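You operate a simulated robot arm through the tools that you are given. There is no shell and no other tool. Be economical: measure what you need, move in short steps, check, and stop when the job is done.

Carry out the task below with a simulated robot arm. There is one attempt and no reset: what you move stays moved.

Task
Press the bezel of the 30 ML case home and put the case back.
Fine: tray shut, then one stroke, hands out from under the ram; leave the tray shut.

The check looks at the end state, three seconds after you hand in, the way a careful person would. Anything else that was tipped, shoved, dropped, spilled or broken makes it a failure.

Robot
A 6-joint arm with a two-finger parallel gripper, fixed in place. Base frame: the origin is at the foot of the arm, x ahead of it, y to its left, z up; the work surface is at about z = 800. Units: mm, degrees, N and s.
With the tool pointing down near the work surface it reaches from about 240 to 640 mm from the base axis. Its first joint turns from -66.0 to 66.0 degrees. Payload 2.7 kg.
The tool frame sits at the grasp point between the pads (the TCP): z along the fingers, y along the line on which they close. The tips reach 23 mm beyond it. The gripper opens to 94 mm. The fingers are 38 mm wide and 10 mm thick; the gripper's body (54 by 96 mm) begins 39 mm behind the TCP.
Orientation is that of the tool frame in the base frame, as a unit quaternion [x, y, z, w]. With the fingers straight down and closing along the base's y, the tool's x points along the base's -x, its y along +y and its z along -z.

Tools
- The arm moves only by the tool nudge_tool. Its argument "motion" is one flat list of numbers, 6 for each row, row after row: the shift along the tool's x, y, z in units of 200 mm (1.0 is 200 mm), then the turn, a rotation vector about the tool's x, y, z in units of 60 degrees (1.0 is 60 degrees). In form: [x, y, z, wx, wy, wz, x, y, z, wx, wy, wz, ...]. A call has 1 to 12 rows; each row is the pose to reach, as a shift and turn from the pose commanded when the call began, along the tool's axes at that moment. "gripper" is the gripper command, from -1 (shut) to 1 (fully open), values between in proportion, set as the call begins (left out, the last holds). A call with a number of a shift or a turn outside -1 to 1 is refused whole. Each row takes 0.2 s and may step no farther than 50 mm and 8.6 degrees from the row before; otherwise, or with a gripper value out of range, the whole call is refused. Where a pose cannot be reached the arm comes as near as it can. A force on the tool above 90 N (or 10 N above the force at the start of the call, whichever is more), or a blocked arm, ends the call early, and 0.2 s more pass. Each finger travels about 45 mm/s and halts on what it meets, pressing with about 23 N; the grip force reading is that of the motor and also rises with nothing between the fingers. The clock runs only during rows and for 0.2 s after the last one: add rows that repeat a pose to give the fingers time. The reply holds the time, the measured pose of the TCP, the force on the tool along the base axes, the opening and the grip force, in the units named above and with some noise, with the torque about the TCP (base axes, N m) and any sound that the robot's microphone picked up.
- Cameras (640 x 400 px; columns grow to the right, rows downward): "scene" is fixed at [63.5, -423, 1406.2]; the picture's right is [0.86, -0.51, 0.00], its down [-0.27, -0.46, -0.84] and it looks along [0.43, 0.72, -0.54] (base axes); focal length 214 px, centre (320, 200). "wrist" rides on the gripper at [86, 16, -74] in the tool frame; the picture's right is [-0.18, 0.98, 0.00], its down [-0.58, -0.11, -0.81] and it looks along [-0.79, -0.15, 0.59] (tool axes); focal length 243 px, centre (320, 200). There is no depth. A picture from a camera that has moved, and an enlarged one, comes with that camera's place and axes in the base frame and with its lens.
- capture(camera): a new picture of that camera. It takes no simulated time.
- close_up(camera, box): a new picture of the part [left, top, right, bottom] of that camera's present view, enlarged. It takes no simulated time.
- close_job(): hands the job in; it is judged then, once.

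Go step by step. Nothing tells you positions but the pictures and the camera data: compare them with the known pose of the tool, close in by small moves and look again before you grip or let go. The budget is 120 turns and 68 pictures, counting those below and the enlarged ones. Unless the task says otherwise, let go and move clear before handing in, and close with one line.

The tools are called after "Emit:" as a command line: name --argument value ..., lists and objects as JSON in quotes. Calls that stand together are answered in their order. nudge_tool: Moves the arm, as the interface text tells. Its arguments: {"type":"object","properties":{"motion":{"type":"array"},"gripper":{"type":"number"}},"required":["motion"]} The other tools are called the same way: capture (camera) takes a picture; close_up (camera, box) takes an enlarged picture of a part of a camera's view; close_job () hands the job in.

At the start:

```text
clock: 0.0
eef_pos: [285.5, -64.3, 1323.6]
tool_rot: [0.0, 1.0, 0.0, 0.0]
wrist_force: [0.0, -0.8, 0.1]
moment: [-0.02, -0.03, -0.02]
gripper_width: 93.8
grasp_force: 0.0
```

scene: 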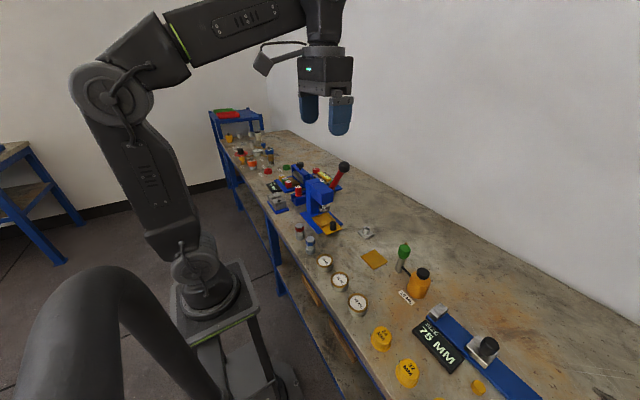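
wrist: 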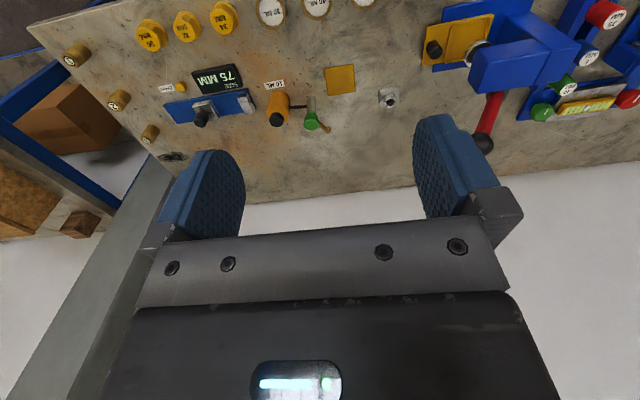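

I see a bench with a blue press (tray, red lever), three round cases with white labels, and other items. I'll look closer first.

Emit:
close_up --camera "scene" --box '[240, 140, 400, 240]'

Emit:
close_up --camera "wrist" --box '[240, 0, 400, 100]'

Emit:
close_up --camera "scene" --box '[290, 220, 450, 320]'

Emit:
close_up --camera "wrist" --box '[400, 0, 640, 150]'

```text
4.00 times, centred on (320, 190) of scene
camera zoom: at [63.5, -423.0, 1406.2], right [0.86, -0.51, 0.0], down [-0.27, -0.46, -0.84], along [0.43, 0.72, -0.54], focal length 858 px, centre (320, 240)
```

zoom: 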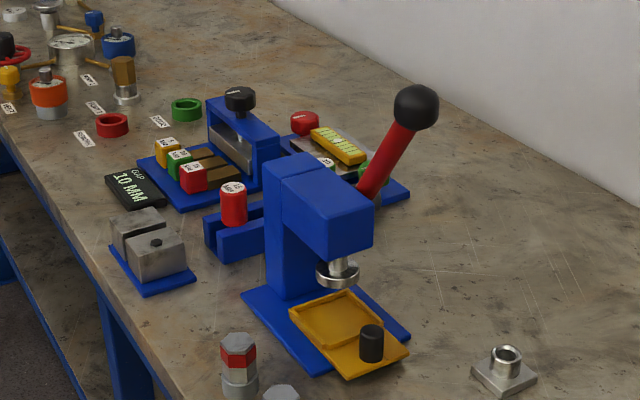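

```text
4.00 times, centred on (320, 50) of wrist
camera zoom: at [200.0, -48.5, 1397.5], right [0.18, 0.98, 0.0], down [0.58, -0.11, 0.81], along [0.79, -0.15, -0.59], focal length 970 px, centre (320, 800)
```

zoom: 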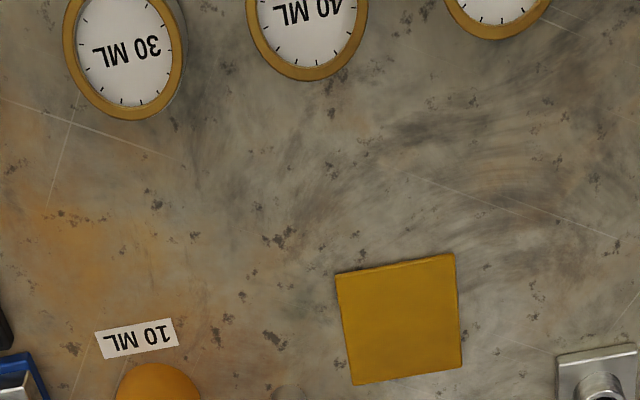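

```text
4.00 times, centred on (370, 270) of scene
camera zoom: at [63.5, -423.0, 1406.2], right [0.86, -0.51, 0.0], down [-0.27, -0.46, -0.84], along [0.43, 0.72, -0.54], focal length 858 px, centre (120, -80)
```

zoom: 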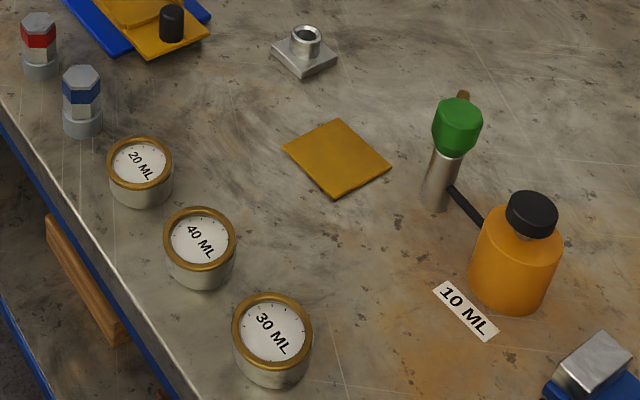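

```text
2.67 times, centred on (520, 75) of wrist
camera zoom: at [200.0, -48.5, 1397.5], right [0.18, 0.98, 0.0], down [0.58, -0.11, 0.81], along [0.79, -0.15, -0.59], focal length 647 px, centre (-213, 533)
```

zoom: 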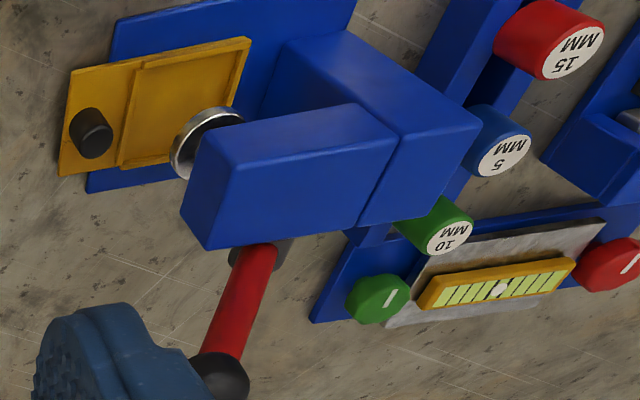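

The case stands near (338,-174), the press tray near (471,200). I'll move the wrist camera to look at the press from the arm's side.

Emit:
nudge_tool --motion '[0, 0.145, 0.16, 0, 0, 0, 0, 0.29, 0.32, 0, 0, 0, 0, 0.435, 0.48, 0, 0, 0, 0, 0.58, 0.64, 0, 0, 0, 0, 0.725, 0.8, 0, 0, 0]'

Emit:
nudge_tool --motion '[0, 0.145, 0.16, 0, 0, 0, 0, 0.29, 0.32, 0, 0, 0, 0, 0.435, 0.48, 0, 0, 0, 0, 0.58, 0.64, 0, 0, 0, 0, 0.725, 0.8, 0, 0, 0]'

Emit:
capture --camera "wrist"

```text
clock: 1.2
eef_pos: [283.5, 83.7, 1162.2]
tool_rot: [0.0, 1.0, 0.001, 0.0]
wrist_force: [0.0, -0.1, 0.6]
moment: [0.05, 0.0, -0.03]
gripper_width: 93.9
grasp_force: 0.1
```

```text
clock: 2.4
eef_pos: [284.0, 227.5, 1005.6]
tool_rot: [-0.001, 1.0, 0.0, 0.0]
wrist_force: [-0.2, 0.4, 0.4]
moment: [-0.01, 0.01, 0.02]
gripper_width: 94.0
grasp_force: 0.0
```

```text
61 pictures are left
camera wrist: at [198.1, 242.9, 1077.7], right [0.18, 0.98, 0.0], down [0.58, -0.11, 0.81], along [0.79, -0.15, -0.59], focal length 243 px, centre (320, 200)
```

wrist: 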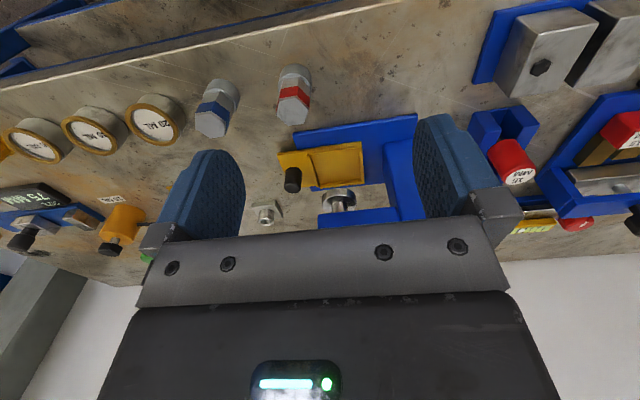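

Emit:
close_up --camera "wrist" --box '[240, 90, 440, 230]'

Emit:
close_up --camera "wrist" --box '[0, 80, 200, 205]'

```text
2.86 times, centred on (340, 160) of wrist
camera zoom: at [198.1, 242.9, 1077.7], right [0.18, 0.98, 0.0], down [0.58, -0.11, 0.81], along [0.79, -0.15, -0.59], focal length 693 px, centre (263, 314)
```

zoom: 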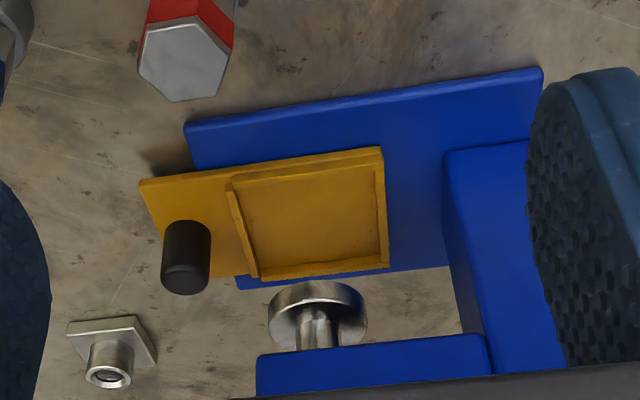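

```text
3.20 times, centred on (100, 142) of wrist
camera zoom: at [198.1, 242.9, 1077.7], right [0.18, 0.98, 0.0], down [0.58, -0.11, 0.81], along [0.79, -0.15, -0.59], focal length 776 px, centre (1024, 384)
```

zoom: 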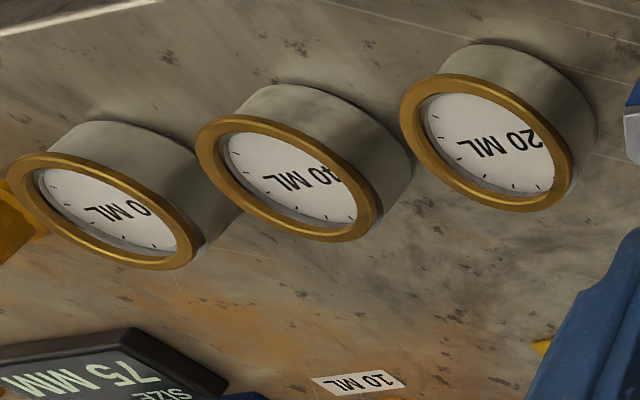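

The tray seems shut now, with its pocket right under the ram at about (470,220), and the knob at about (469,150). The lever ball is near (526,176,1070). I'll turn the gripper 90° so it closes along x with the camera on the -y side.

Emit:
nudge_tool --motion '[-0.1, -0.15, 0, 0, 0, -0.125, -0.2, -0.3, 0, 0, 0, -0.25, -0.3, -0.45, 0, 0, 0, -0.375, -0.4, -0.6, 0, 0, 0, -0.5, -0.5, -0.75, 0, 0, 0, -0.625, -0.58, -0.885, 0, 0, 0, -0.75]'

Emit:
nudge_tool --motion '[0, 0, 0, 0, 0, -0.125, 0, 0, 0, 0, 0, -0.25, 0, 0, 0, 0, 0, -0.375, 0, 0, 0, 0, 0, -0.5, 0, 0, 0, 0, 0, -0.625, 0, 0, 0, 0, 0, -0.75]'

Emit:
capture --camera "wrist"

```text
clock: 3.8
eef_pos: [403.7, 48.1, 1004.6]
tool_rot: [-0.383, 0.924, 0.0, 0.0]
wrist_force: [-0.2, -0.2, 0.6]
moment: [0.01, 0.0, 0.02]
gripper_width: 94.0
grasp_force: 0.0
```

```text
clock: 5.2
eef_pos: [401.8, 49.6, 1004.5]
tool_rot: [0.709, -0.706, -0.001, 0.001]
wrist_force: [-1.6, 0.3, -0.3]
moment: [-0.04, 0.0, 0.02]
gripper_width: 94.1
grasp_force: 0.1
```

```text
58 pictures are left
camera wrist: at [386.4, -38.6, 1077.4], right [-0.98, 0.18, 0.0], down [0.11, 0.58, 0.81], along [0.15, 0.79, -0.59], focal length 243 px, centre (320, 200)
```

wrist: 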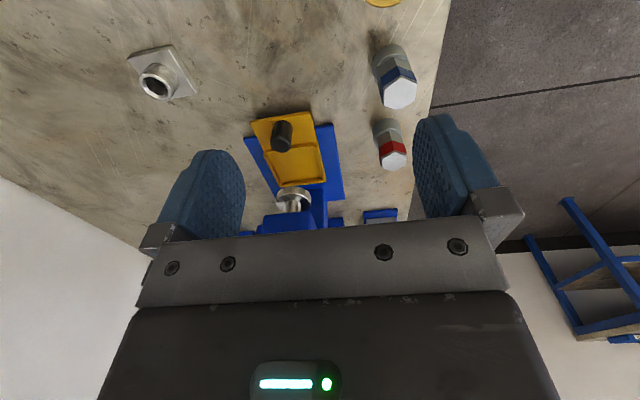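

Fingers are now closing along x, with the press ahead. I'll move nearer the knob and tilt the tool 20° so the wrist stays clear of the lever ball.

Emit:
nudge_tool --motion '[-0.075, -0.084, 0.106, 0, -0.083, 0, -0.15, -0.168, 0.212, 0, -0.167, 0, -0.225, -0.251, 0.318, 0, -0.25, 0, -0.3, -0.335, 0.425, 0, -0.333, 0]'

Emit:
capture --camera "wrist"

Emit:
close_up --camera "scene" --box '[240, 60, 440, 260]'

```text
clock: 6.2
eef_pos: [469.6, 111.2, 918.7]
tool_rot: [0.697, -0.696, -0.123, -0.124]
wrist_force: [-0.9, -0.5, 0.4]
moment: [0.0, -0.01, -0.01]
gripper_width: 94.0
grasp_force: 0.1
```

```text
57 pictures are left
camera wrist: at [453.4, 2.7, 957.6], right [-0.98, 0.17, 0.06], down [0.11, 0.27, 0.96], along [0.15, 0.95, -0.28], focal length 243 px, centre (320, 200)
```

wrist: 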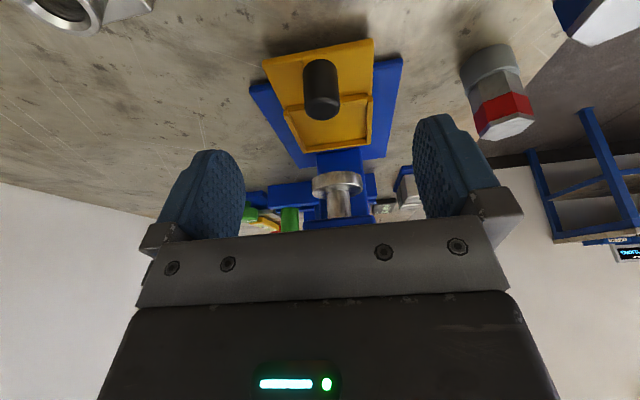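

```text
2.00 times, centred on (340, 160) of scene
camera zoom: at [63.4, -423.0, 1406.2], right [0.86, -0.51, 0.0], down [-0.27, -0.46, -0.84], along [0.43, 0.72, -0.54], focal length 429 px, centre (280, 280)
```

zoom: 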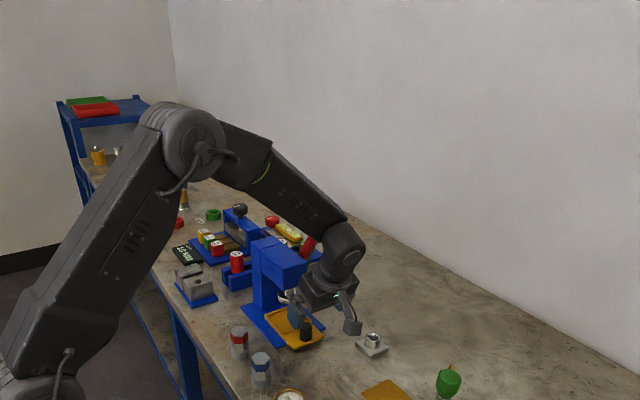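

The knob top is confirmed at about (470,150,845). I'll lower the tool so the open fingers straddle it.

Emit:
nudge_tool --motion '[-0.0255, 0, 0.1, 0, 0, 0, -0.0255, 0, 0.2, 0, 0, 0, -0.0255, 0, 0.3, 0, 0, 0, -0.0255, 0, 0.3975, 0, 0, 0]'

Emit:
capture --camera "wrist"

Emit:
close_up --camera "scene" --box '[260, 140, 420, 240]'

```text
clock: 7.2
eef_pos: [470.5, 142.0, 845.5]
tool_rot: [-0.696, 0.697, 0.122, 0.123]
wrist_force: [-0.2, 1.4, -0.5]
moment: [0.02, -0.01, 0.03]
gripper_width: 93.8
grasp_force: 0.0
```

```text
55 pictures are left
camera wrist: at [453.6, 33.7, 884.2], right [-0.98, 0.17, 0.06], down [0.11, 0.27, 0.96], along [0.15, 0.95, -0.29], focal length 243 px, centre (320, 200)
```

wrist: 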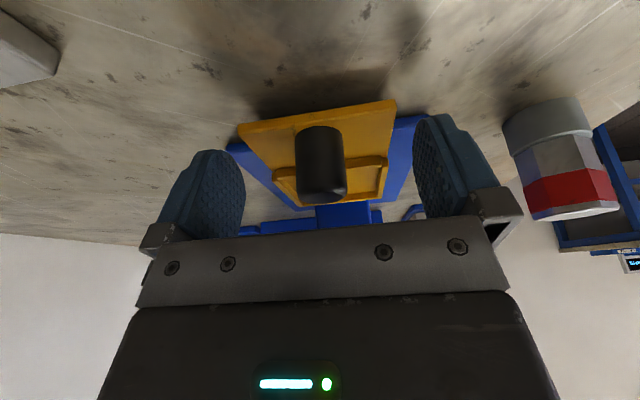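

```text
4.00 times, centred on (340, 190) of scene
camera zoom: at [63.4, -423.0, 1406.2], right [0.86, -0.51, 0.0], down [-0.27, -0.46, -0.84], along [0.43, 0.72, -0.54], focal length 858 px, centre (240, 240)
```

zoom: 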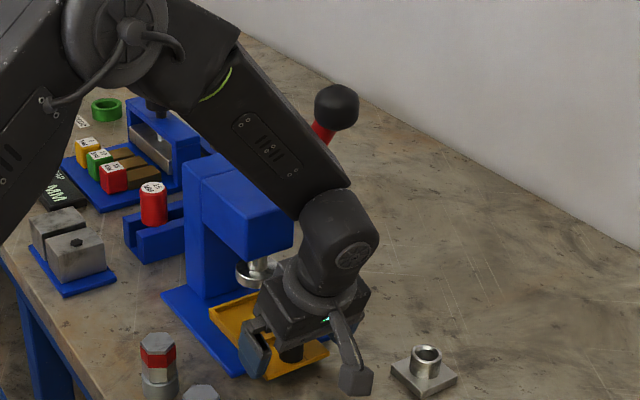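

The knob sits between the fingers, so I'll close on it.

Emit:
nudge_tool --motion '[0, 0, 0, 0, 0, 0, 0, 0, 0, 0, 0, 0, 0, 0, 0, 0, 0, 0, 0, 0, 0, 0, 0, 0, 0, 0, 0, 0, 0, 0]' --gripper -1

```text
clock: 8.4
eef_pos: [469.9, 141.4, 845.2]
tool_rot: [0.697, -0.696, -0.122, -0.123]
wrist_force: [4.4, 0.6, -3.6]
moment: [-0.04, -0.06, -0.08]
gripper_width: 25.8
grasp_force: 44.5
```

Gripped at 25.8 mm. Now I'll pull the tray straight out along -y and watch the forces.

Emit:
nudge_tool --motion '[0.047, 0, -0.0171, 0, 0, 0, 0.094, 0, -0.0342, 0, 0, 0, 0.141, 0, -0.0513, 0, 0, 0, 0.188, 0, -0.0684, 0, 0, 0]'

Emit:
close_up --camera "scene" --box '[260, 140, 420, 240]'

```text
clock: 9.4
eef_pos: [469.6, 101.4, 845.7]
tool_rot: [-0.696, 0.697, 0.122, 0.123]
wrist_force: [6.0, 0.8, -4.7]
moment: [0.41, -0.24, 0.04]
gripper_width: 25.6
grasp_force: 45.3
```

```text
4.00 times, centred on (340, 190) of scene
camera zoom: at [63.6, -423.0, 1406.2], right [0.86, -0.51, 0.0], down [-0.28, -0.46, -0.84], along [0.43, 0.72, -0.54], focal length 858 px, centre (240, 240)
```

zoom: 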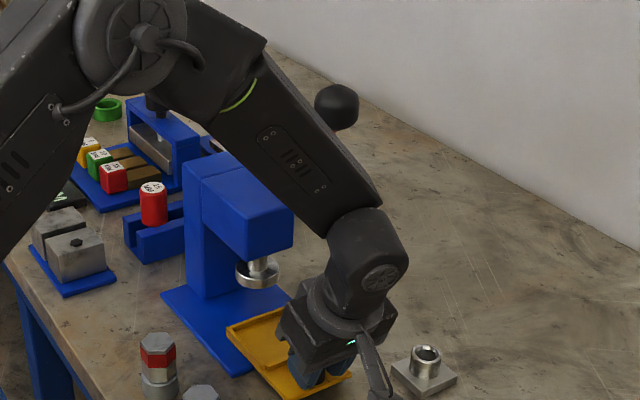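

The tray slides smoothly. I'll pull further.

Emit:
nudge_tool --motion '[0.047, 0, -0.0171, 0, 0, 0, 0.094, 0, -0.0342, 0, 0, 0, 0.141, 0, -0.0513, 0, 0, 0, 0.188, 0, -0.0684, 0, 0, 0]'

Emit:
capture --camera "wrist"

```text
clock: 10.4
eef_pos: [470.8, 60.8, 845.3]
tool_rot: [0.697, -0.696, -0.123, -0.123]
wrist_force: [9.6, 0.4, -13.8]
moment: [-0.02, 0.0, -0.22]
gripper_width: 25.5
grasp_force: 44.4
```

```text
52 pictures are left
camera wrist: at [454.0, -46.7, 884.7], right [-0.98, 0.17, 0.06], down [0.11, 0.27, 0.96], along [0.15, 0.95, -0.29], focal length 243 px, centre (320, 200)
```

wrist: 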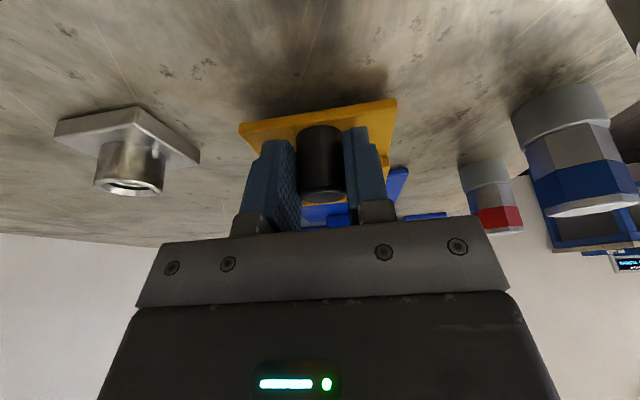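

The tray is out 80 mm and still free along y. I'll try a little further for clearance, watching for the stop.

Emit:
nudge_tool --motion '[0.0235, 0, -0.0085, 0, 0, 0, 0.047, 0, -0.0171, 0, 0, 0]'

Emit:
close_up --camera "scene" --box '[260, 140, 420, 240]'

```text
clock: 11.0
eef_pos: [471.0, 51.8, 845.7]
tool_rot: [-0.696, 0.697, 0.122, 0.123]
wrist_force: [16.7, 1.2, -21.9]
moment: [0.24, -0.12, -0.14]
gripper_width: 25.3
grasp_force: 45.4
```

```text
4.00 times, centred on (340, 190) of scene
camera zoom: at [64.2, -423.0, 1406.2], right [0.86, -0.51, 0.0], down [-0.28, -0.46, -0.84], along [0.43, 0.72, -0.54], focal length 858 px, centre (240, 240)
```

zoom: 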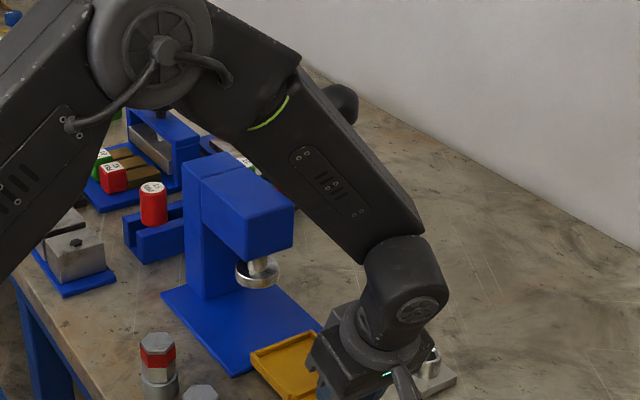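

The tray is out about 90 mm, with small side forces that suggest the slide runs a couple of degrees off y. I'll release the knob and back off.

Emit:
nudge_tool --motion '[0, 0, 0, 0, 0, 0, 0, 0, 0, 0, 0, 0, 0, 0, 0, 0, 0, 0, 0, 0, 0, 0, 0, 0, 0, 0, -0.1, 0, 0, 0, 0, 0, -0.3, 0, 0, 0, 0, 0, -0.5, 0, 0, 0, 0, 0, -0.7, 0, 0, 0]' --gripper 1

Emit:
capture --camera "wrist"

Emit:
close_up --camera "scene" --box '[260, 140, 420, 240]'

```text
clock: 12.8
eef_pos: [469.5, 5.3, 977.7]
tool_rot: [0.696, -0.696, -0.123, -0.123]
wrist_force: [0.8, -0.7, -0.1]
moment: [0.0, -0.02, -0.01]
gripper_width: 93.9
grasp_force: 0.1
```

```text
50 pictures are left
camera wrist: at [453.5, -103.0, 1016.9], right [-0.98, 0.17, 0.06], down [0.11, 0.27, 0.96], along [0.15, 0.95, -0.29], focal length 243 px, centre (320, 200)
```

wrist: 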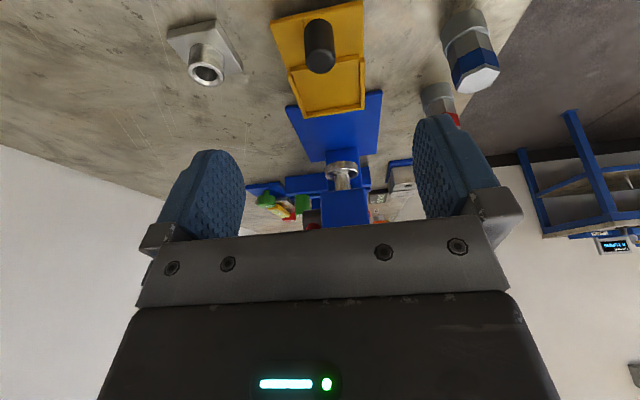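

```text
4.00 times, centred on (340, 190) of scene
camera zoom: at [63.4, -423.0, 1406.2], right [0.86, -0.51, 0.0], down [-0.27, -0.46, -0.84], along [0.43, 0.72, -0.54], focal length 858 px, centre (240, 240)
```

zoom: 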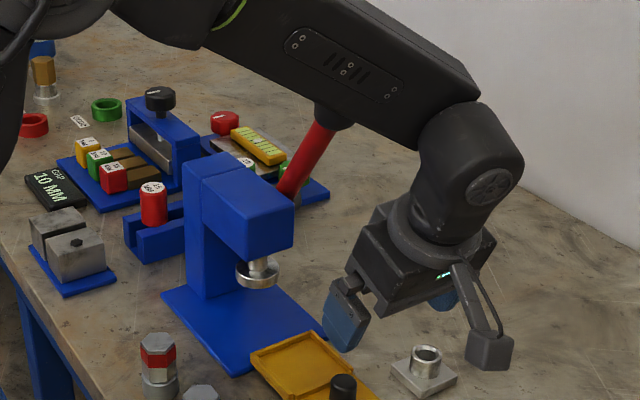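

The tray is open, with its pocket centre at about (472,131). Next I'll go above the 30 ML case with the tool upright.

Emit:
nudge_tool --motion '[0.1453, 0.1095, -0.0367, 0, 0.0555, 0, 0.2907, 0.219, -0.0733, 0, 0.111, 0, 0.436, 0.3285, -0.11, 0, 0.1665, 0, 0.5813, 0.438, -0.1467, 0, 0.222, 0, 0.7267, 0.5475, -0.1833, 0, 0.2775, 0, 0.872, 0.657, -0.22, 0, 0.333, 0]'

Emit:
capture --camera "wrist"

Emit:
close_up --camera "scene" --box '[290, 220, 450, 320]'

```text
clock: 14.2
eef_pos: [337.8, -177.0, 958.9]
tool_rot: [0.708, -0.706, 0.0, 0.0]
wrist_force: [0.0, 0.4, 1.6]
moment: [-0.01, -0.02, -0.01]
gripper_width: 94.1
grasp_force: 0.1
```

```text
48 pictures are left
camera wrist: at [321.9, -263.8, 1032.9], right [-0.98, 0.18, 0.0], down [0.11, 0.58, 0.81], along [0.15, 0.79, -0.59], focal length 243 px, centre (320, 200)
```

wrist: 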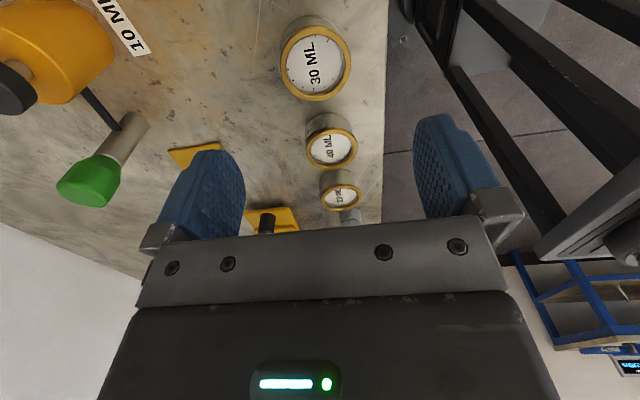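

```text
4.00 times, centred on (370, 270) of scene
camera zoom: at [63.5, -423.0, 1406.2], right [0.86, -0.51, 0.0], down [-0.27, -0.46, -0.84], along [0.43, 0.72, -0.54], focal length 858 px, centre (120, -80)
```

zoom: 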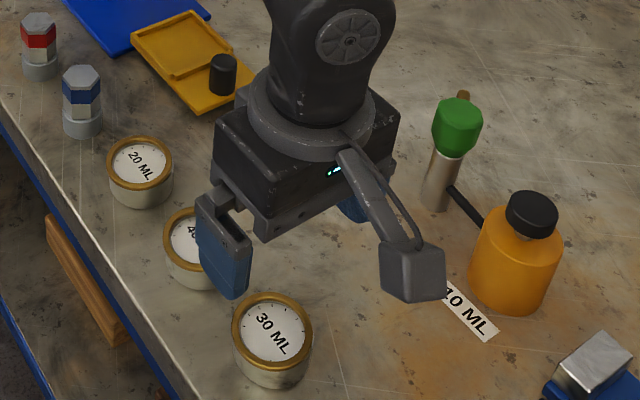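

Emit:
close_up --camera "wrist" --box '[240, 0, 400, 100]'

Emit:
close_up --camera "wrist" --box '[280, 100, 400, 220]'

```text
4.00 times, centred on (320, 50) of wrist
camera zoom: at [321.9, -263.8, 1032.9], right [-0.98, 0.18, 0.0], down [0.11, 0.58, 0.81], along [0.15, 0.79, -0.59], focal length 970 px, centre (320, 800)
```

zoom: 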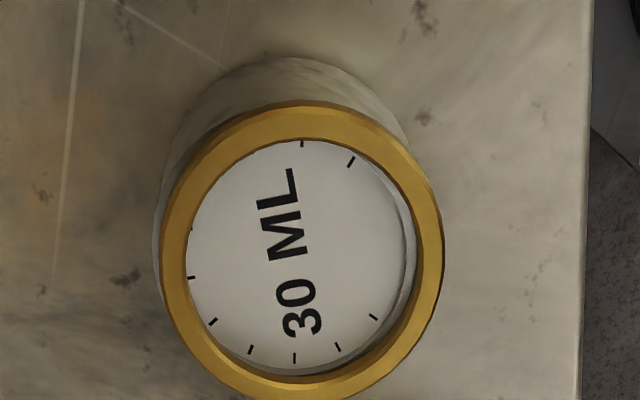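

```text
3.33 times, centred on (340, 160) of wrist
camera zoom: at [321.9, -263.8, 1032.9], right [-0.98, 0.18, 0.0], down [0.11, 0.58, 0.81], along [0.15, 0.79, -0.59], focal length 809 px, centre (253, 333)
```

zoom: 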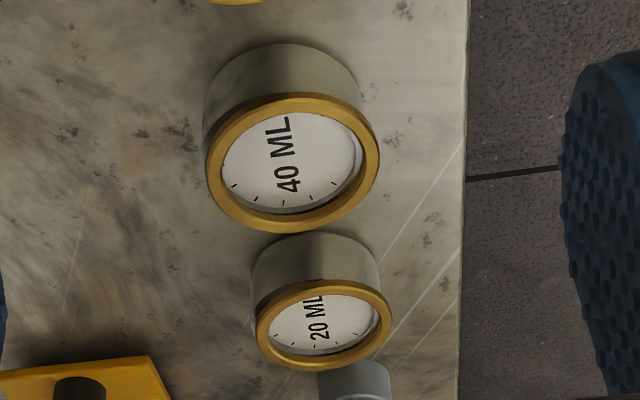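

The 30 ML case is at about (341,-174), its top at about z 831 and about 56 mm across. I'll descend part way and check.

Emit:
nudge_tool --motion '[-0.015, -0.016, 0.14, 0, 0, 0, -0.015, -0.016, 0.28, 0, 0, 0, -0.015, -0.016, 0.42, 0, 0, 0, -0.015, -0.016, 0.52, 0, 0, 0]'

Emit:
capture --camera "wrist"

Emit:
close_up --camera "scene" --box '[310, 220, 430, 320]'

```text
clock: 15.2
eef_pos: [342.2, -172.0, 856.7]
tool_rot: [0.707, -0.707, 0.0, 0.0]
wrist_force: [0.0, 0.4, 0.4]
moment: [0.02, 0.03, -0.02]
gripper_width: 94.1
grasp_force: 0.1
```

```text
44 pictures are left
camera wrist: at [326.3, -260.0, 929.8], right [-0.98, 0.18, 0.0], down [0.11, 0.58, 0.81], along [0.15, 0.79, -0.59], focal length 243 px, centre (320, 200)
```

wrist: 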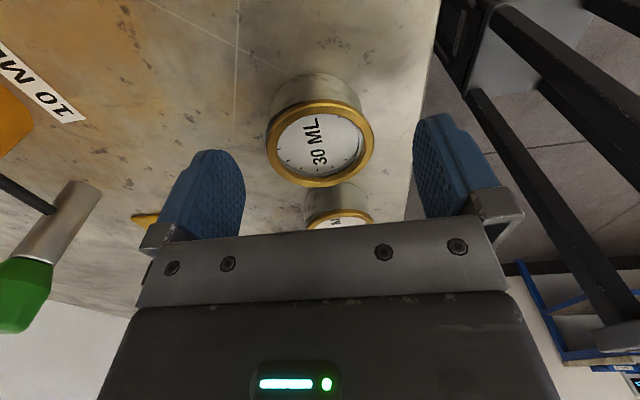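

```text
4.00 times, centred on (370, 270) of scene
camera zoom: at [63.4, -423.0, 1406.2], right [0.86, -0.51, 0.0], down [-0.27, -0.46, -0.84], along [0.43, 0.72, -0.54], focal length 858 px, centre (120, -80)
```

zoom: 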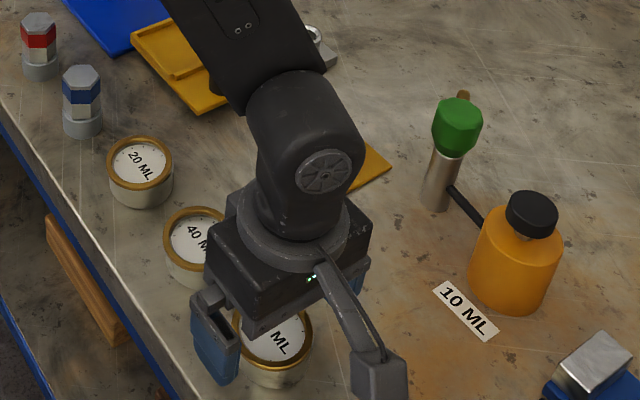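

Centred within a few millimetres. I'll descend to grasp height and close gently.

Emit:
nudge_tool --motion '[0.0125, 0, 0.07, 0, 0, 0, 0.0125, 0, 0.139, 0, 0, 0, 0.0125, 0, 0.139, 0, 0, 0]'

Emit:
nudge_tool --motion '[0, 0, 0, 0, 0, 0, 0, 0, 0, 0, 0, 0, 0, 0, 0, 0, 0, 0, 0, 0, 0, 0, 0, 0]' --gripper -1

Emit:
capture --camera "wrist"

```text
clock: 16.0
eef_pos: [342.0, -173.1, 827.7]
tool_rot: [-0.707, 0.707, 0.0, -0.001]
wrist_force: [-0.1, 0.3, 0.1]
moment: [0.02, 0.0, 0.01]
gripper_width: 94.2
grasp_force: 0.0
```

```text
clock: 17.0
eef_pos: [340.9, -173.5, 829.3]
tool_rot: [0.707, -0.707, 0.0, 0.0]
wrist_force: [-0.5, 0.3, 0.8]
moment: [-0.02, 0.01, -0.01]
gripper_width: 55.5
grasp_force: 23.6
```

```text
42 pictures are left
camera wrist: at [325.7, -261.4, 902.4], right [-0.98, 0.18, 0.0], down [0.11, 0.58, 0.81], along [0.15, 0.79, -0.59], focal length 243 px, centre (320, 200)
```

wrist: 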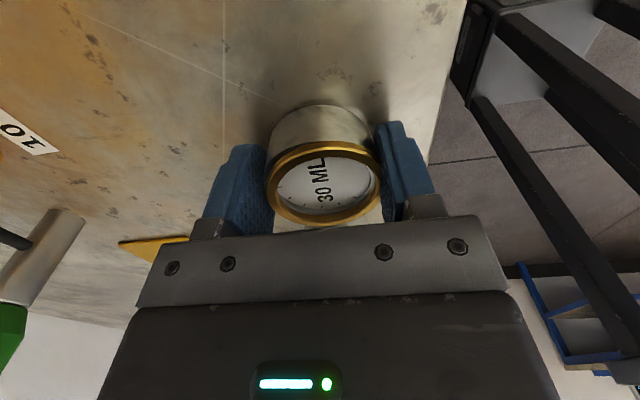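

Gripped at 55.5 mm. I'll lift straight up 100 mm and look.

Emit:
nudge_tool --motion '[0, 0, -0.1, 0, 0, 0, 0, 0, -0.25, 0, 0, 0, 0, 0, -0.4, 0, 0, 0, 0, 0, -0.5, 0, 0, 0]'

Emit:
close_up --camera "wrist" --box '[200, 80, 460, 240]'

```text
clock: 18.0
eef_pos: [339.5, -173.7, 929.0]
tool_rot: [0.707, -0.707, 0.0, 0.0]
wrist_force: [-0.1, 0.0, -2.5]
moment: [0.01, -0.03, 0.01]
gripper_width: 55.3
grasp_force: 23.3
```

```text
2.46 times, centred on (330, 160) of wrist
camera zoom: at [324.7, -262.2, 1002.6], right [-0.98, 0.18, 0.0], down [0.11, 0.58, 0.81], along [0.15, 0.79, -0.59], focal length 597 px, centre (295, 298)
```

zoom: 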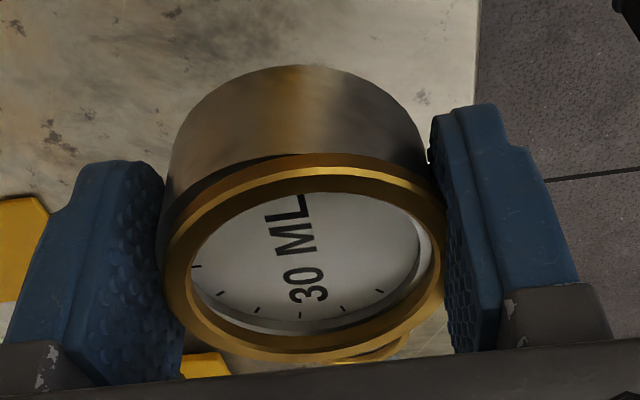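

The case came up level, with the bezel visibly proud on one side. I'll carry it toward the tray.

Emit:
nudge_tool --motion '[-0.19, -0.082, 0, 0, 0, 0, -0.38, -0.165, 0, 0, 0, 0, -0.57, -0.247, 0, 0, 0, 0, -0.76, -0.33, 0, 0, 0, 0]'

Emit:
nudge_tool --motion '[-0.17, -0.082, 0, 0, 0, 0, -0.34, -0.165, 0, 0, 0, 0, -0.51, -0.247, 0, 0, 0, 0, -0.6, -0.325, 0, 0, 0, 0]'

Emit:
capture --camera "wrist"

Emit:
close_up --camera "scene" --box '[270, 130, 430, 250]'

```text
clock: 19.0
eef_pos: [408.2, -22.8, 930.5]
tool_rot: [-0.706, 0.708, 0.0, -0.001]
wrist_force: [0.0, 0.7, -1.9]
moment: [-0.03, -0.02, 0.02]
gripper_width: 55.3
grasp_force: 23.1
```

```text
clock: 20.0
eef_pos: [472.6, 96.8, 928.7]
tool_rot: [0.707, -0.707, 0.0, 0.0]
wrist_force: [0.2, -0.1, -2.0]
moment: [-0.03, 0.01, 0.01]
gripper_width: 55.4
grasp_force: 23.2
```

```text
40 pictures are left
camera wrist: at [456.7, 9.0, 1002.2], right [-0.98, 0.18, 0.0], down [0.11, 0.58, 0.81], along [0.15, 0.79, -0.59], focal length 243 px, centre (320, 200)
```

wrist: 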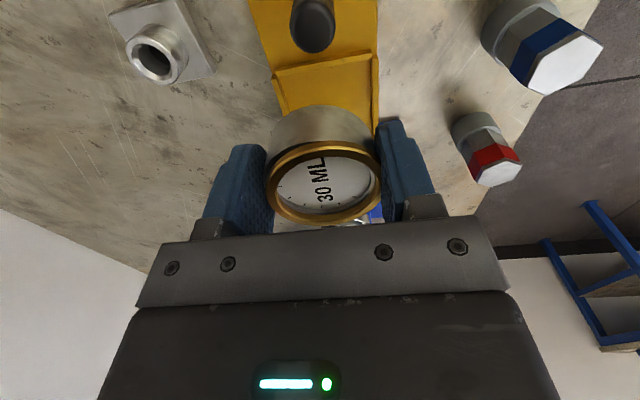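

```text
3.33 times, centred on (350, 190) of scene
camera zoom: at [63.5, -423.0, 1406.2], right [0.86, -0.51, 0.0], down [-0.27, -0.46, -0.84], along [0.43, 0.72, -0.54], focal length 715 px, centre (220, 233)
```

zoom: 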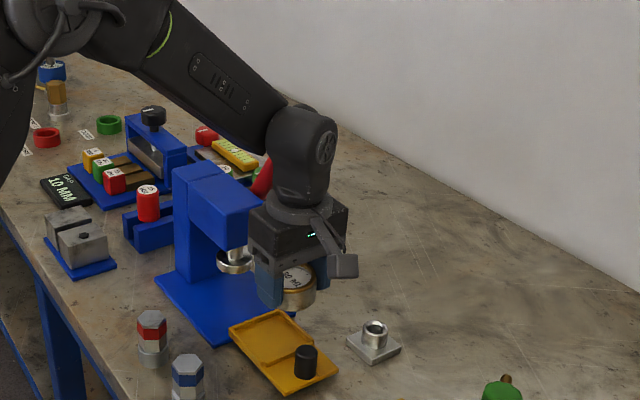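

The case is poised just in front of the pocket centre at (471.5,131). I'll shift over it and descend to just above the tray.

Emit:
nudge_tool --motion '[-0.093, 0.003, 0, 0, 0, 0, -0.185, 0.005, 0, 0, 0, 0, -0.185, 0.005, 0.15, 0, 0, 0, -0.185, 0.005, 0.28, 0, 0, 0, -0.185, 0.005, 0.36, 0, 0, 0]'

Emit:
capture --camera "wrist"

Emit:
close_up --camera "scene" --box '[280, 130, 400, 250]'

```text
clock: 21.2
eef_pos: [470.1, 133.6, 856.8]
tool_rot: [-0.707, 0.707, -0.001, 0.0]
wrist_force: [0.0, -0.2, -1.8]
moment: [-0.02, -0.01, 0.02]
gripper_width: 55.5
grasp_force: 23.3
```

```text
38 pictures are left
camera wrist: at [454.1, 46.2, 930.0], right [-0.98, 0.18, 0.0], down [0.11, 0.58, 0.81], along [0.15, 0.79, -0.59], focal length 243 px, centre (320, 200)
```

wrist: 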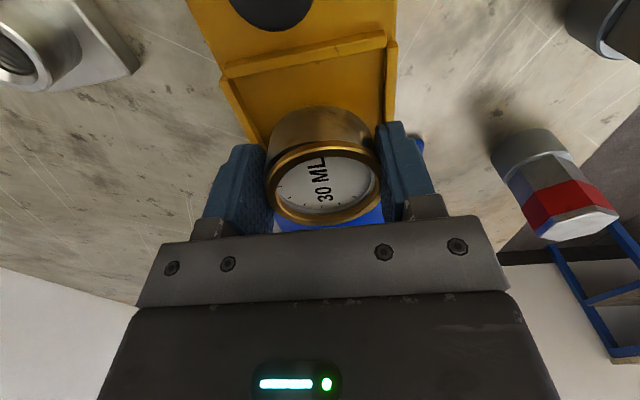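

```text
3.33 times, centred on (340, 190) of scene
camera zoom: at [63.5, -423.0, 1406.2], right [0.86, -0.51, 0.0], down [-0.27, -0.46, -0.84], along [0.43, 0.72, -0.54], focal length 715 px, centre (253, 233)
```

zoom: 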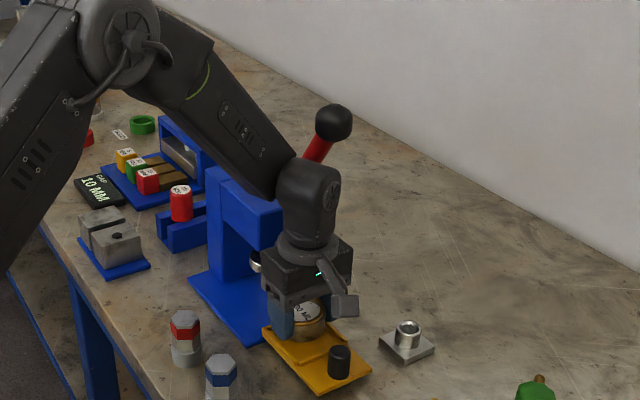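

The case is over the pocket with clearance around it. I'll descend in small steps and check force.

Emit:
nudge_tool --motion '[0, -0.003, 0.025, 0, 0, 0, 0, -0.003, 0.05, 0, 0, 0]'

Emit:
nudge_tool --motion '[0, 0, 0.015, 0, 0, 0, 0, 0, 0.015, 0, 0, 0]'

Emit:
close_up --camera "wrist" --box '[180, 20, 460, 220]'

```text
clock: 21.8
eef_pos: [472.9, 133.4, 846.4]
tool_rot: [0.707, -0.707, 0.0, -0.002]
wrist_force: [1.7, -0.5, 11.6]
moment: [0.37, 0.0, -0.03]
gripper_width: 55.7
grasp_force: 23.6
```

```text
clock: 22.4
eef_pos: [471.8, 135.6, 845.9]
tool_rot: [0.708, -0.706, 0.002, -0.002]
wrist_force: [1.7, -1.0, 36.7]
moment: [-0.11, 1.35, 0.03]
gripper_width: 55.5
grasp_force: 23.2
```

```text
2.00 times, centred on (320, 120) of wrist
camera zoom: at [456.4, 47.0, 919.4], right [-0.98, 0.18, -0.01], down [0.1, 0.58, 0.81], along [0.15, 0.79, -0.59], focal length 485 px, centre (320, 360)
```

zoom: 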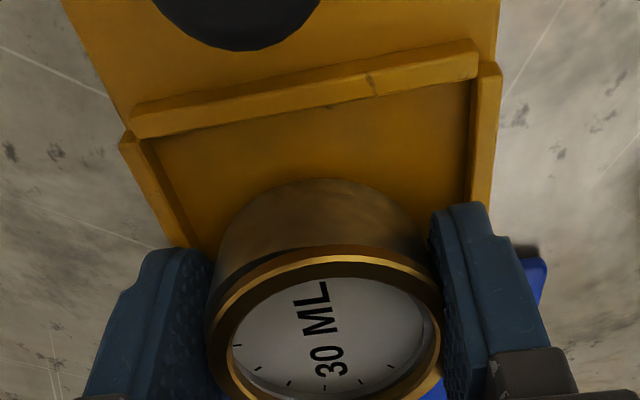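

Contact comes at TCP z≈846, with the torque pointing to a fingertip resting on a tray wall. I'll look at how high the case is above the pocket floor.

Emit:
nudge_tool --motion '[0, 0, -0.015, 0, 0, 0, 0, 0, -0.015, 0, 0, 0]'

Emit:
close_up --camera "scene" --box '[320, 190, 380, 235]'

Emit:
close_up --camera "wrist" --box '[240, 80, 400, 180]'

```text
clock: 23.0
eef_pos: [473.8, 135.1, 846.7]
tool_rot: [0.707, -0.707, 0.002, -0.002]
wrist_force: [11.4, -1.1, 18.9]
moment: [0.0, 0.38, 0.04]
gripper_width: 55.2
grasp_force: 23.2
```

```text
8.89 times, centred on (350, 212) of scene
camera zoom: at [63.4, -423.1, 1406.1], right [0.86, -0.51, 0.0], down [-0.27, -0.46, -0.84], along [0.43, 0.72, -0.54], focal length 1906 px, centre (53, 89)
```

zoom: 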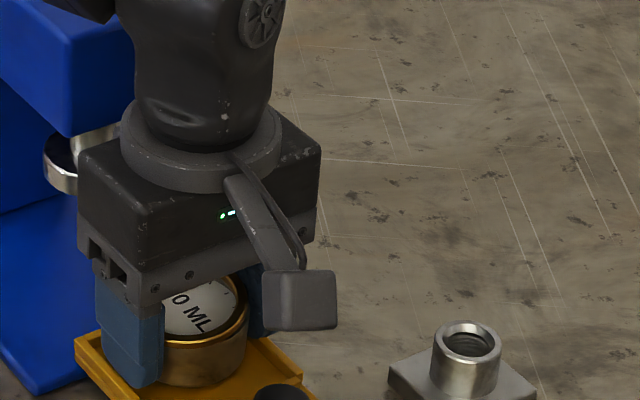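

```text
4.00 times, centred on (320, 130) of wrist
camera zoom: at [456.4, 47.3, 919.4], right [-0.98, 0.18, 0.0], down [0.11, 0.58, 0.81], along [0.15, 0.79, -0.59], focal length 970 px, centre (320, 480)
```

zoom: 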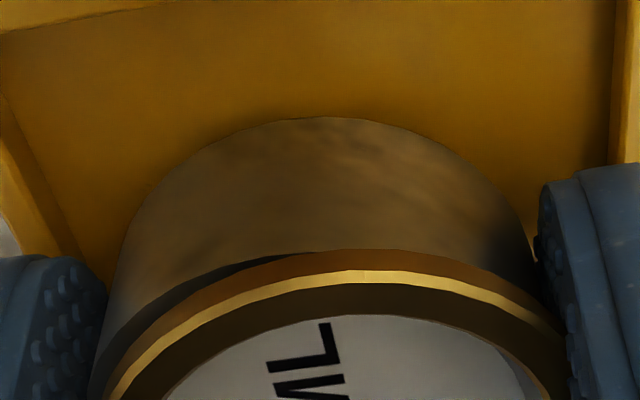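

The case is nearly on the floor. I'll relax by a millimetre to check the residual force before releasing.

Emit:
nudge_tool --motion '[0, -0.006, -0.006, 0, 0, 0, 0, -0.006, -0.006, 0, 0, 0]'

```text
clock: 23.6
eef_pos: [471.7, 135.8, 845.6]
tool_rot: [-0.707, 0.707, 0.0, -0.001]
wrist_force: [6.3, 1.8, 7.7]
moment: [0.14, -0.31, 0.0]
gripper_width: 55.4
grasp_force: 23.2
```

Residual force is small (8 N). I'll open slightly to set the case down.

Emit:
nudge_tool --motion '[0, 0, 0, 0, 0, 0, 0, 0, 0, 0, 0, 0]' --gripper 0.36

Emit:
close_up --camera "wrist" --box '[180, 20, 460, 220]'

```text
clock: 24.2
eef_pos: [470.0, 134.9, 845.8]
tool_rot: [-0.707, 0.707, 0.0, -0.002]
wrist_force: [-13.3, 2.3, 13.2]
moment: [0.08, -0.16, 0.13]
gripper_width: 58.2
grasp_force: 0.0
```

```text
2.00 times, centred on (320, 120) of wrist
camera zoom: at [455.3, 47.1, 919.8], right [-0.98, 0.18, 0.0], down [0.11, 0.58, 0.81], along [0.15, 0.79, -0.59], focal length 485 px, centre (320, 360)
```

zoom: 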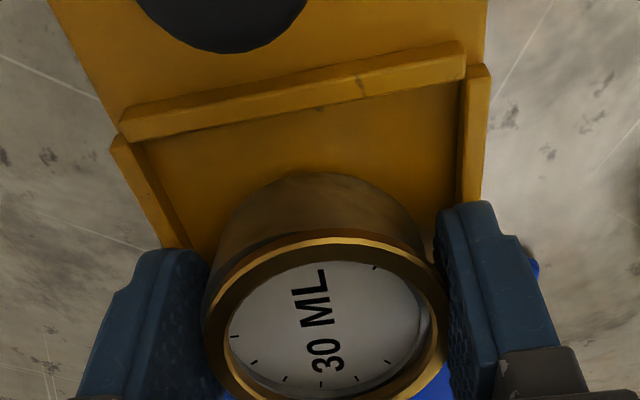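

The fingers opened to 58 mm and met the pocket walls, so the case is on the floor. I'll lift straight up slowly.

Emit:
nudge_tool --motion '[0, 0, -0.03, 0, 0, 0, 0, 0, -0.07, 0, 0, 0, 0, 0, -0.14, 0, 0, 0, 0, 0, -0.25, 0, 0, 0]'

Emit:
capture --camera "wrist"

```text
clock: 25.2
eef_pos: [474.0, 133.9, 896.9]
tool_rot: [0.707, -0.707, 0.001, 0.0]
wrist_force: [0.5, -1.0, -0.1]
moment: [0.01, -0.03, -0.02]
gripper_width: 64.0
grasp_force: 0.0
```

```text
32 pictures are left
camera wrist: at [458.2, 45.9, 969.9], right [-0.98, 0.18, 0.0], down [0.11, 0.58, 0.81], along [0.15, 0.79, -0.59], focal length 243 px, centre (320, 200)
```

wrist: 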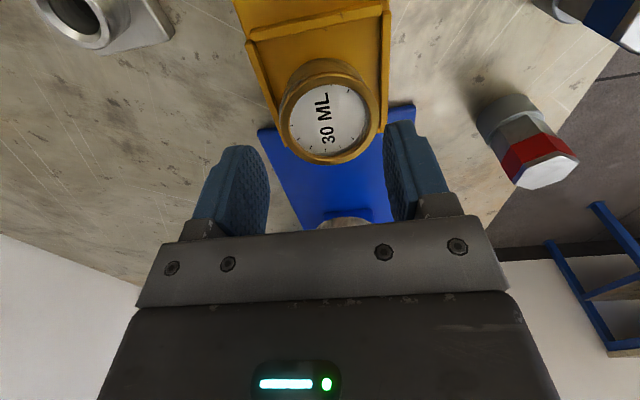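

The case is in the pocket. I'll zoom in to check its centring.

Emit:
close_up --camera "wrist" --box '[220, 0, 420, 160]'

```text
2.50 times, centred on (320, 80) of wrist
camera zoom: at [458.2, 45.9, 969.9], right [-0.98, 0.18, 0.0], down [0.11, 0.58, 0.81], along [0.15, 0.79, -0.59], focal length 606 px, centre (320, 500)
```

zoom: 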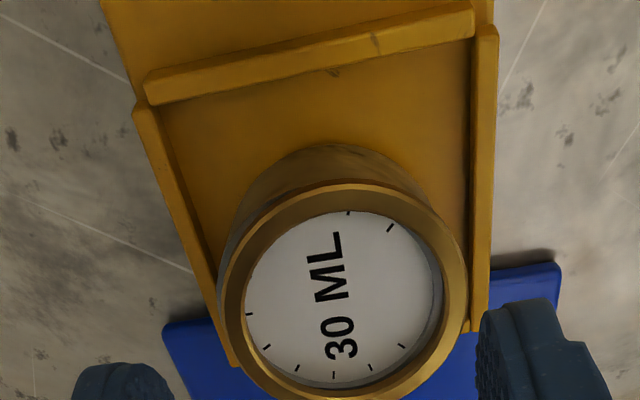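

The case is centred in the pocket (470,131). Now I'll close the fingers and go in front of the knob to push the tray shut.

Emit:
nudge_tool --motion '[0, 0, -0.1, 0, 0, 0, 0.15, 0.008, -0.1, 0, 0, 0, 0.35, 0.015, -0.1, 0, 0, 0, 0.5, 0.015, -0.1, 0, 0, 0, 0.62, 0.015, -0.1, 0, 0, 0, 0.62, 0.015, 0.05, 0, 0, 0, 0.62, 0.015, 0.2, 0, 0, 0, 0.62, 0.015, 0.25, 0, 0, 0]' --gripper -1

Emit:
capture --camera "wrist"

Emit:
close_up --camera "scene" --box '[280, 140, 440, 260]'

```text
clock: 27.0
eef_pos: [471.2, 11.9, 846.0]
tool_rot: [0.707, -0.707, 0.001, 0.0]
wrist_force: [0.0, 0.4, -0.1]
moment: [0.0, 0.0, -0.03]
gripper_width: 0.1
grasp_force: 22.9
```

```text
30 pictures are left
camera wrist: at [454.2, -76.9, 919.5], right [-0.98, 0.18, 0.0], down [0.11, 0.58, 0.81], along [0.15, 0.79, -0.59], focal length 243 px, centre (320, 200)
```

wrist: 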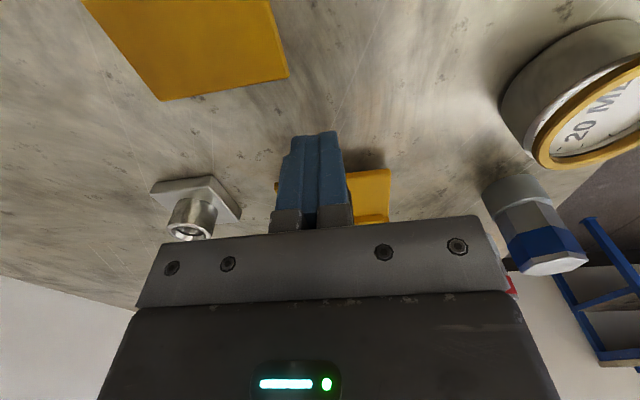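

```text
3.33 times, centred on (360, 200) of scene
camera zoom: at [63.5, -423.0, 1406.2], right [0.86, -0.51, 0.0], down [-0.27, -0.46, -0.84], along [0.43, 0.72, -0.54], focal length 715 px, centre (187, 200)
```

zoom: 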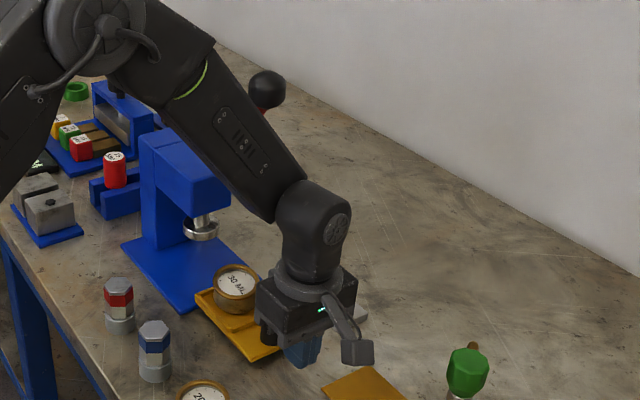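

In position in front of the knob. I'll push the tray in slowly.

Emit:
nudge_tool --motion '[-0.05, 0, 0, 0, 0, 0, -0.1, 0, 0, 0, 0, 0, -0.14, 0, 0, 0, 0, 0, -0.18, 0, 0, 0, 0, 0, -0.22, 0, 0, 0, 0, 0, -0.26, 0, 0, 0, 0, 0, -0.3, 0, 0, 0, 0, 0, -0.34, 0, 0, 0, 0, 0, -0.38, 0, 0, 0, 0, 0, -0.42, 0, 0, 0, 0, 0, -0.46, 0, 0, 0, 0, 0, -0.49, 0, 0, 0, 0, 0]'

Emit:
nudge_tool --motion '[-0.01, 0, 0, 0, 0, 0, -0.02, 0, 0, 0, 0, 0, -0.03, 0, 0, 0, 0, 0]'

Emit:
close_up --camera "scene" --box '[270, 130, 430, 250]'

```text
clock: 29.6
eef_pos: [470.1, 108.8, 845.9]
tool_rot: [-0.707, 0.707, 0.0, 0.0]
wrist_force: [0.5, 0.0, 0.3]
moment: [0.03, -0.01, -0.01]
gripper_width: 0.0
grasp_force: 23.3
```

```text
clock: 30.4
eef_pos: [468.8, 113.9, 845.5]
tool_rot: [-0.707, 0.708, 0.0, 0.0]
wrist_force: [-0.9, -0.3, 0.3]
moment: [0.01, -0.03, 0.01]
gripper_width: 0.3
grasp_force: 22.8
```

```text
3.33 times, centred on (350, 190) of scene
camera zoom: at [63.4, -423.1, 1406.2], right [0.86, -0.51, 0.0], down [-0.27, -0.46, -0.84], along [0.43, 0.72, -0.54], focal length 715 px, centre (220, 233)
```

zoom: 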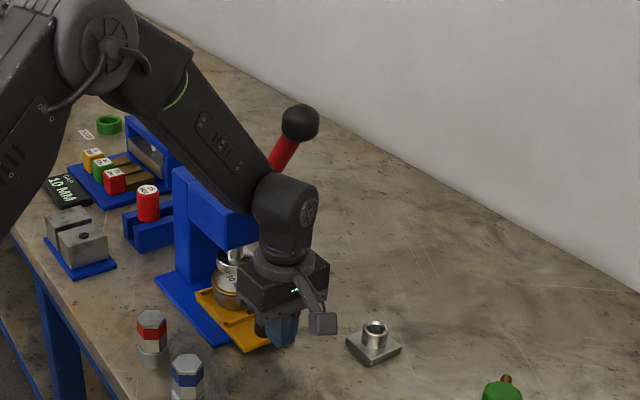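

Nearly shut with no resistance yet. I'll continue in small steps until it meets the stop.

Emit:
nudge_tool --motion '[-0.01, 0, 0, 0, 0, 0, -0.02, 0, 0, 0, 0, 0]'

Emit:
nudge_tool --motion '[-0.01, 0, 0, 0, 0, 0, -0.015, 0, 0, 0, 0, 0]'

```text
clock: 31.0
eef_pos: [469.5, 119.2, 846.9]
tool_rot: [0.707, -0.707, 0.0, 0.0]
wrist_force: [-0.6, -1.8, -0.6]
moment: [0.0, 0.02, 0.05]
gripper_width: 0.0
grasp_force: 22.8
```

```text
clock: 31.6
eef_pos: [469.7, 117.9, 846.9]
tool_rot: [-0.706, 0.708, 0.0, -0.001]
wrist_force: [-0.4, -23.5, 4.3]
moment: [0.05, 0.01, 0.0]
gripper_width: 0.2
grasp_force: 23.1
```

It met the stop at y≈118, as predicted, so the tray is shut. I'll back off and view the press and lever.

Emit:
nudge_tool --motion '[0.1, 0, 0, 0, 0, 0, 0.3, 0, 0, 0, 0, 0, 0.5, 0, -0.1, 0, 0, 0, 0.65, 0, -0.25, 0, 0, 0, 0.8, 0, -0.4, 0, 0, 0, 0.95, 0, -0.55, 0, 0, 0]'

Emit:
close_up --camera "scene" --box '[260, 140, 380, 240]'

Emit:
close_up --camera "wrist" --box '[200, 20, 440, 240]'

```text
clock: 33.0
eef_pos: [469.8, -68.9, 956.0]
tool_rot: [0.707, -0.707, 0.0, 0.0]
wrist_force: [0.5, -0.8, 0.5]
moment: [0.0, 0.0, 0.01]
gripper_width: 0.0
grasp_force: 22.0
```

```text
4.00 times, centred on (320, 190) of scene
camera zoom: at [63.5, -423.0, 1406.2], right [0.86, -0.51, 0.0], down [-0.27, -0.46, -0.84], along [0.43, 0.72, -0.54], focal length 858 px, centre (320, 240)
```

zoom: 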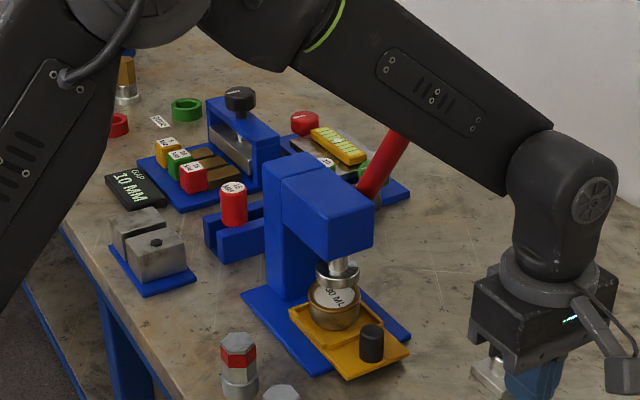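

```text
1.82 times, centred on (320, 130) of wrist
camera zoom: at [453.3, -156.3, 1028.7], right [-0.98, 0.18, 0.0], down [0.11, 0.58, 0.81], along [0.15, 0.79, -0.59], focal length 441 px, centre (320, 327)
```

zoom: 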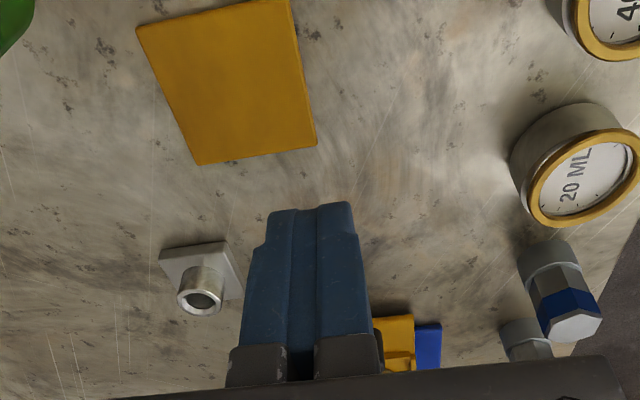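

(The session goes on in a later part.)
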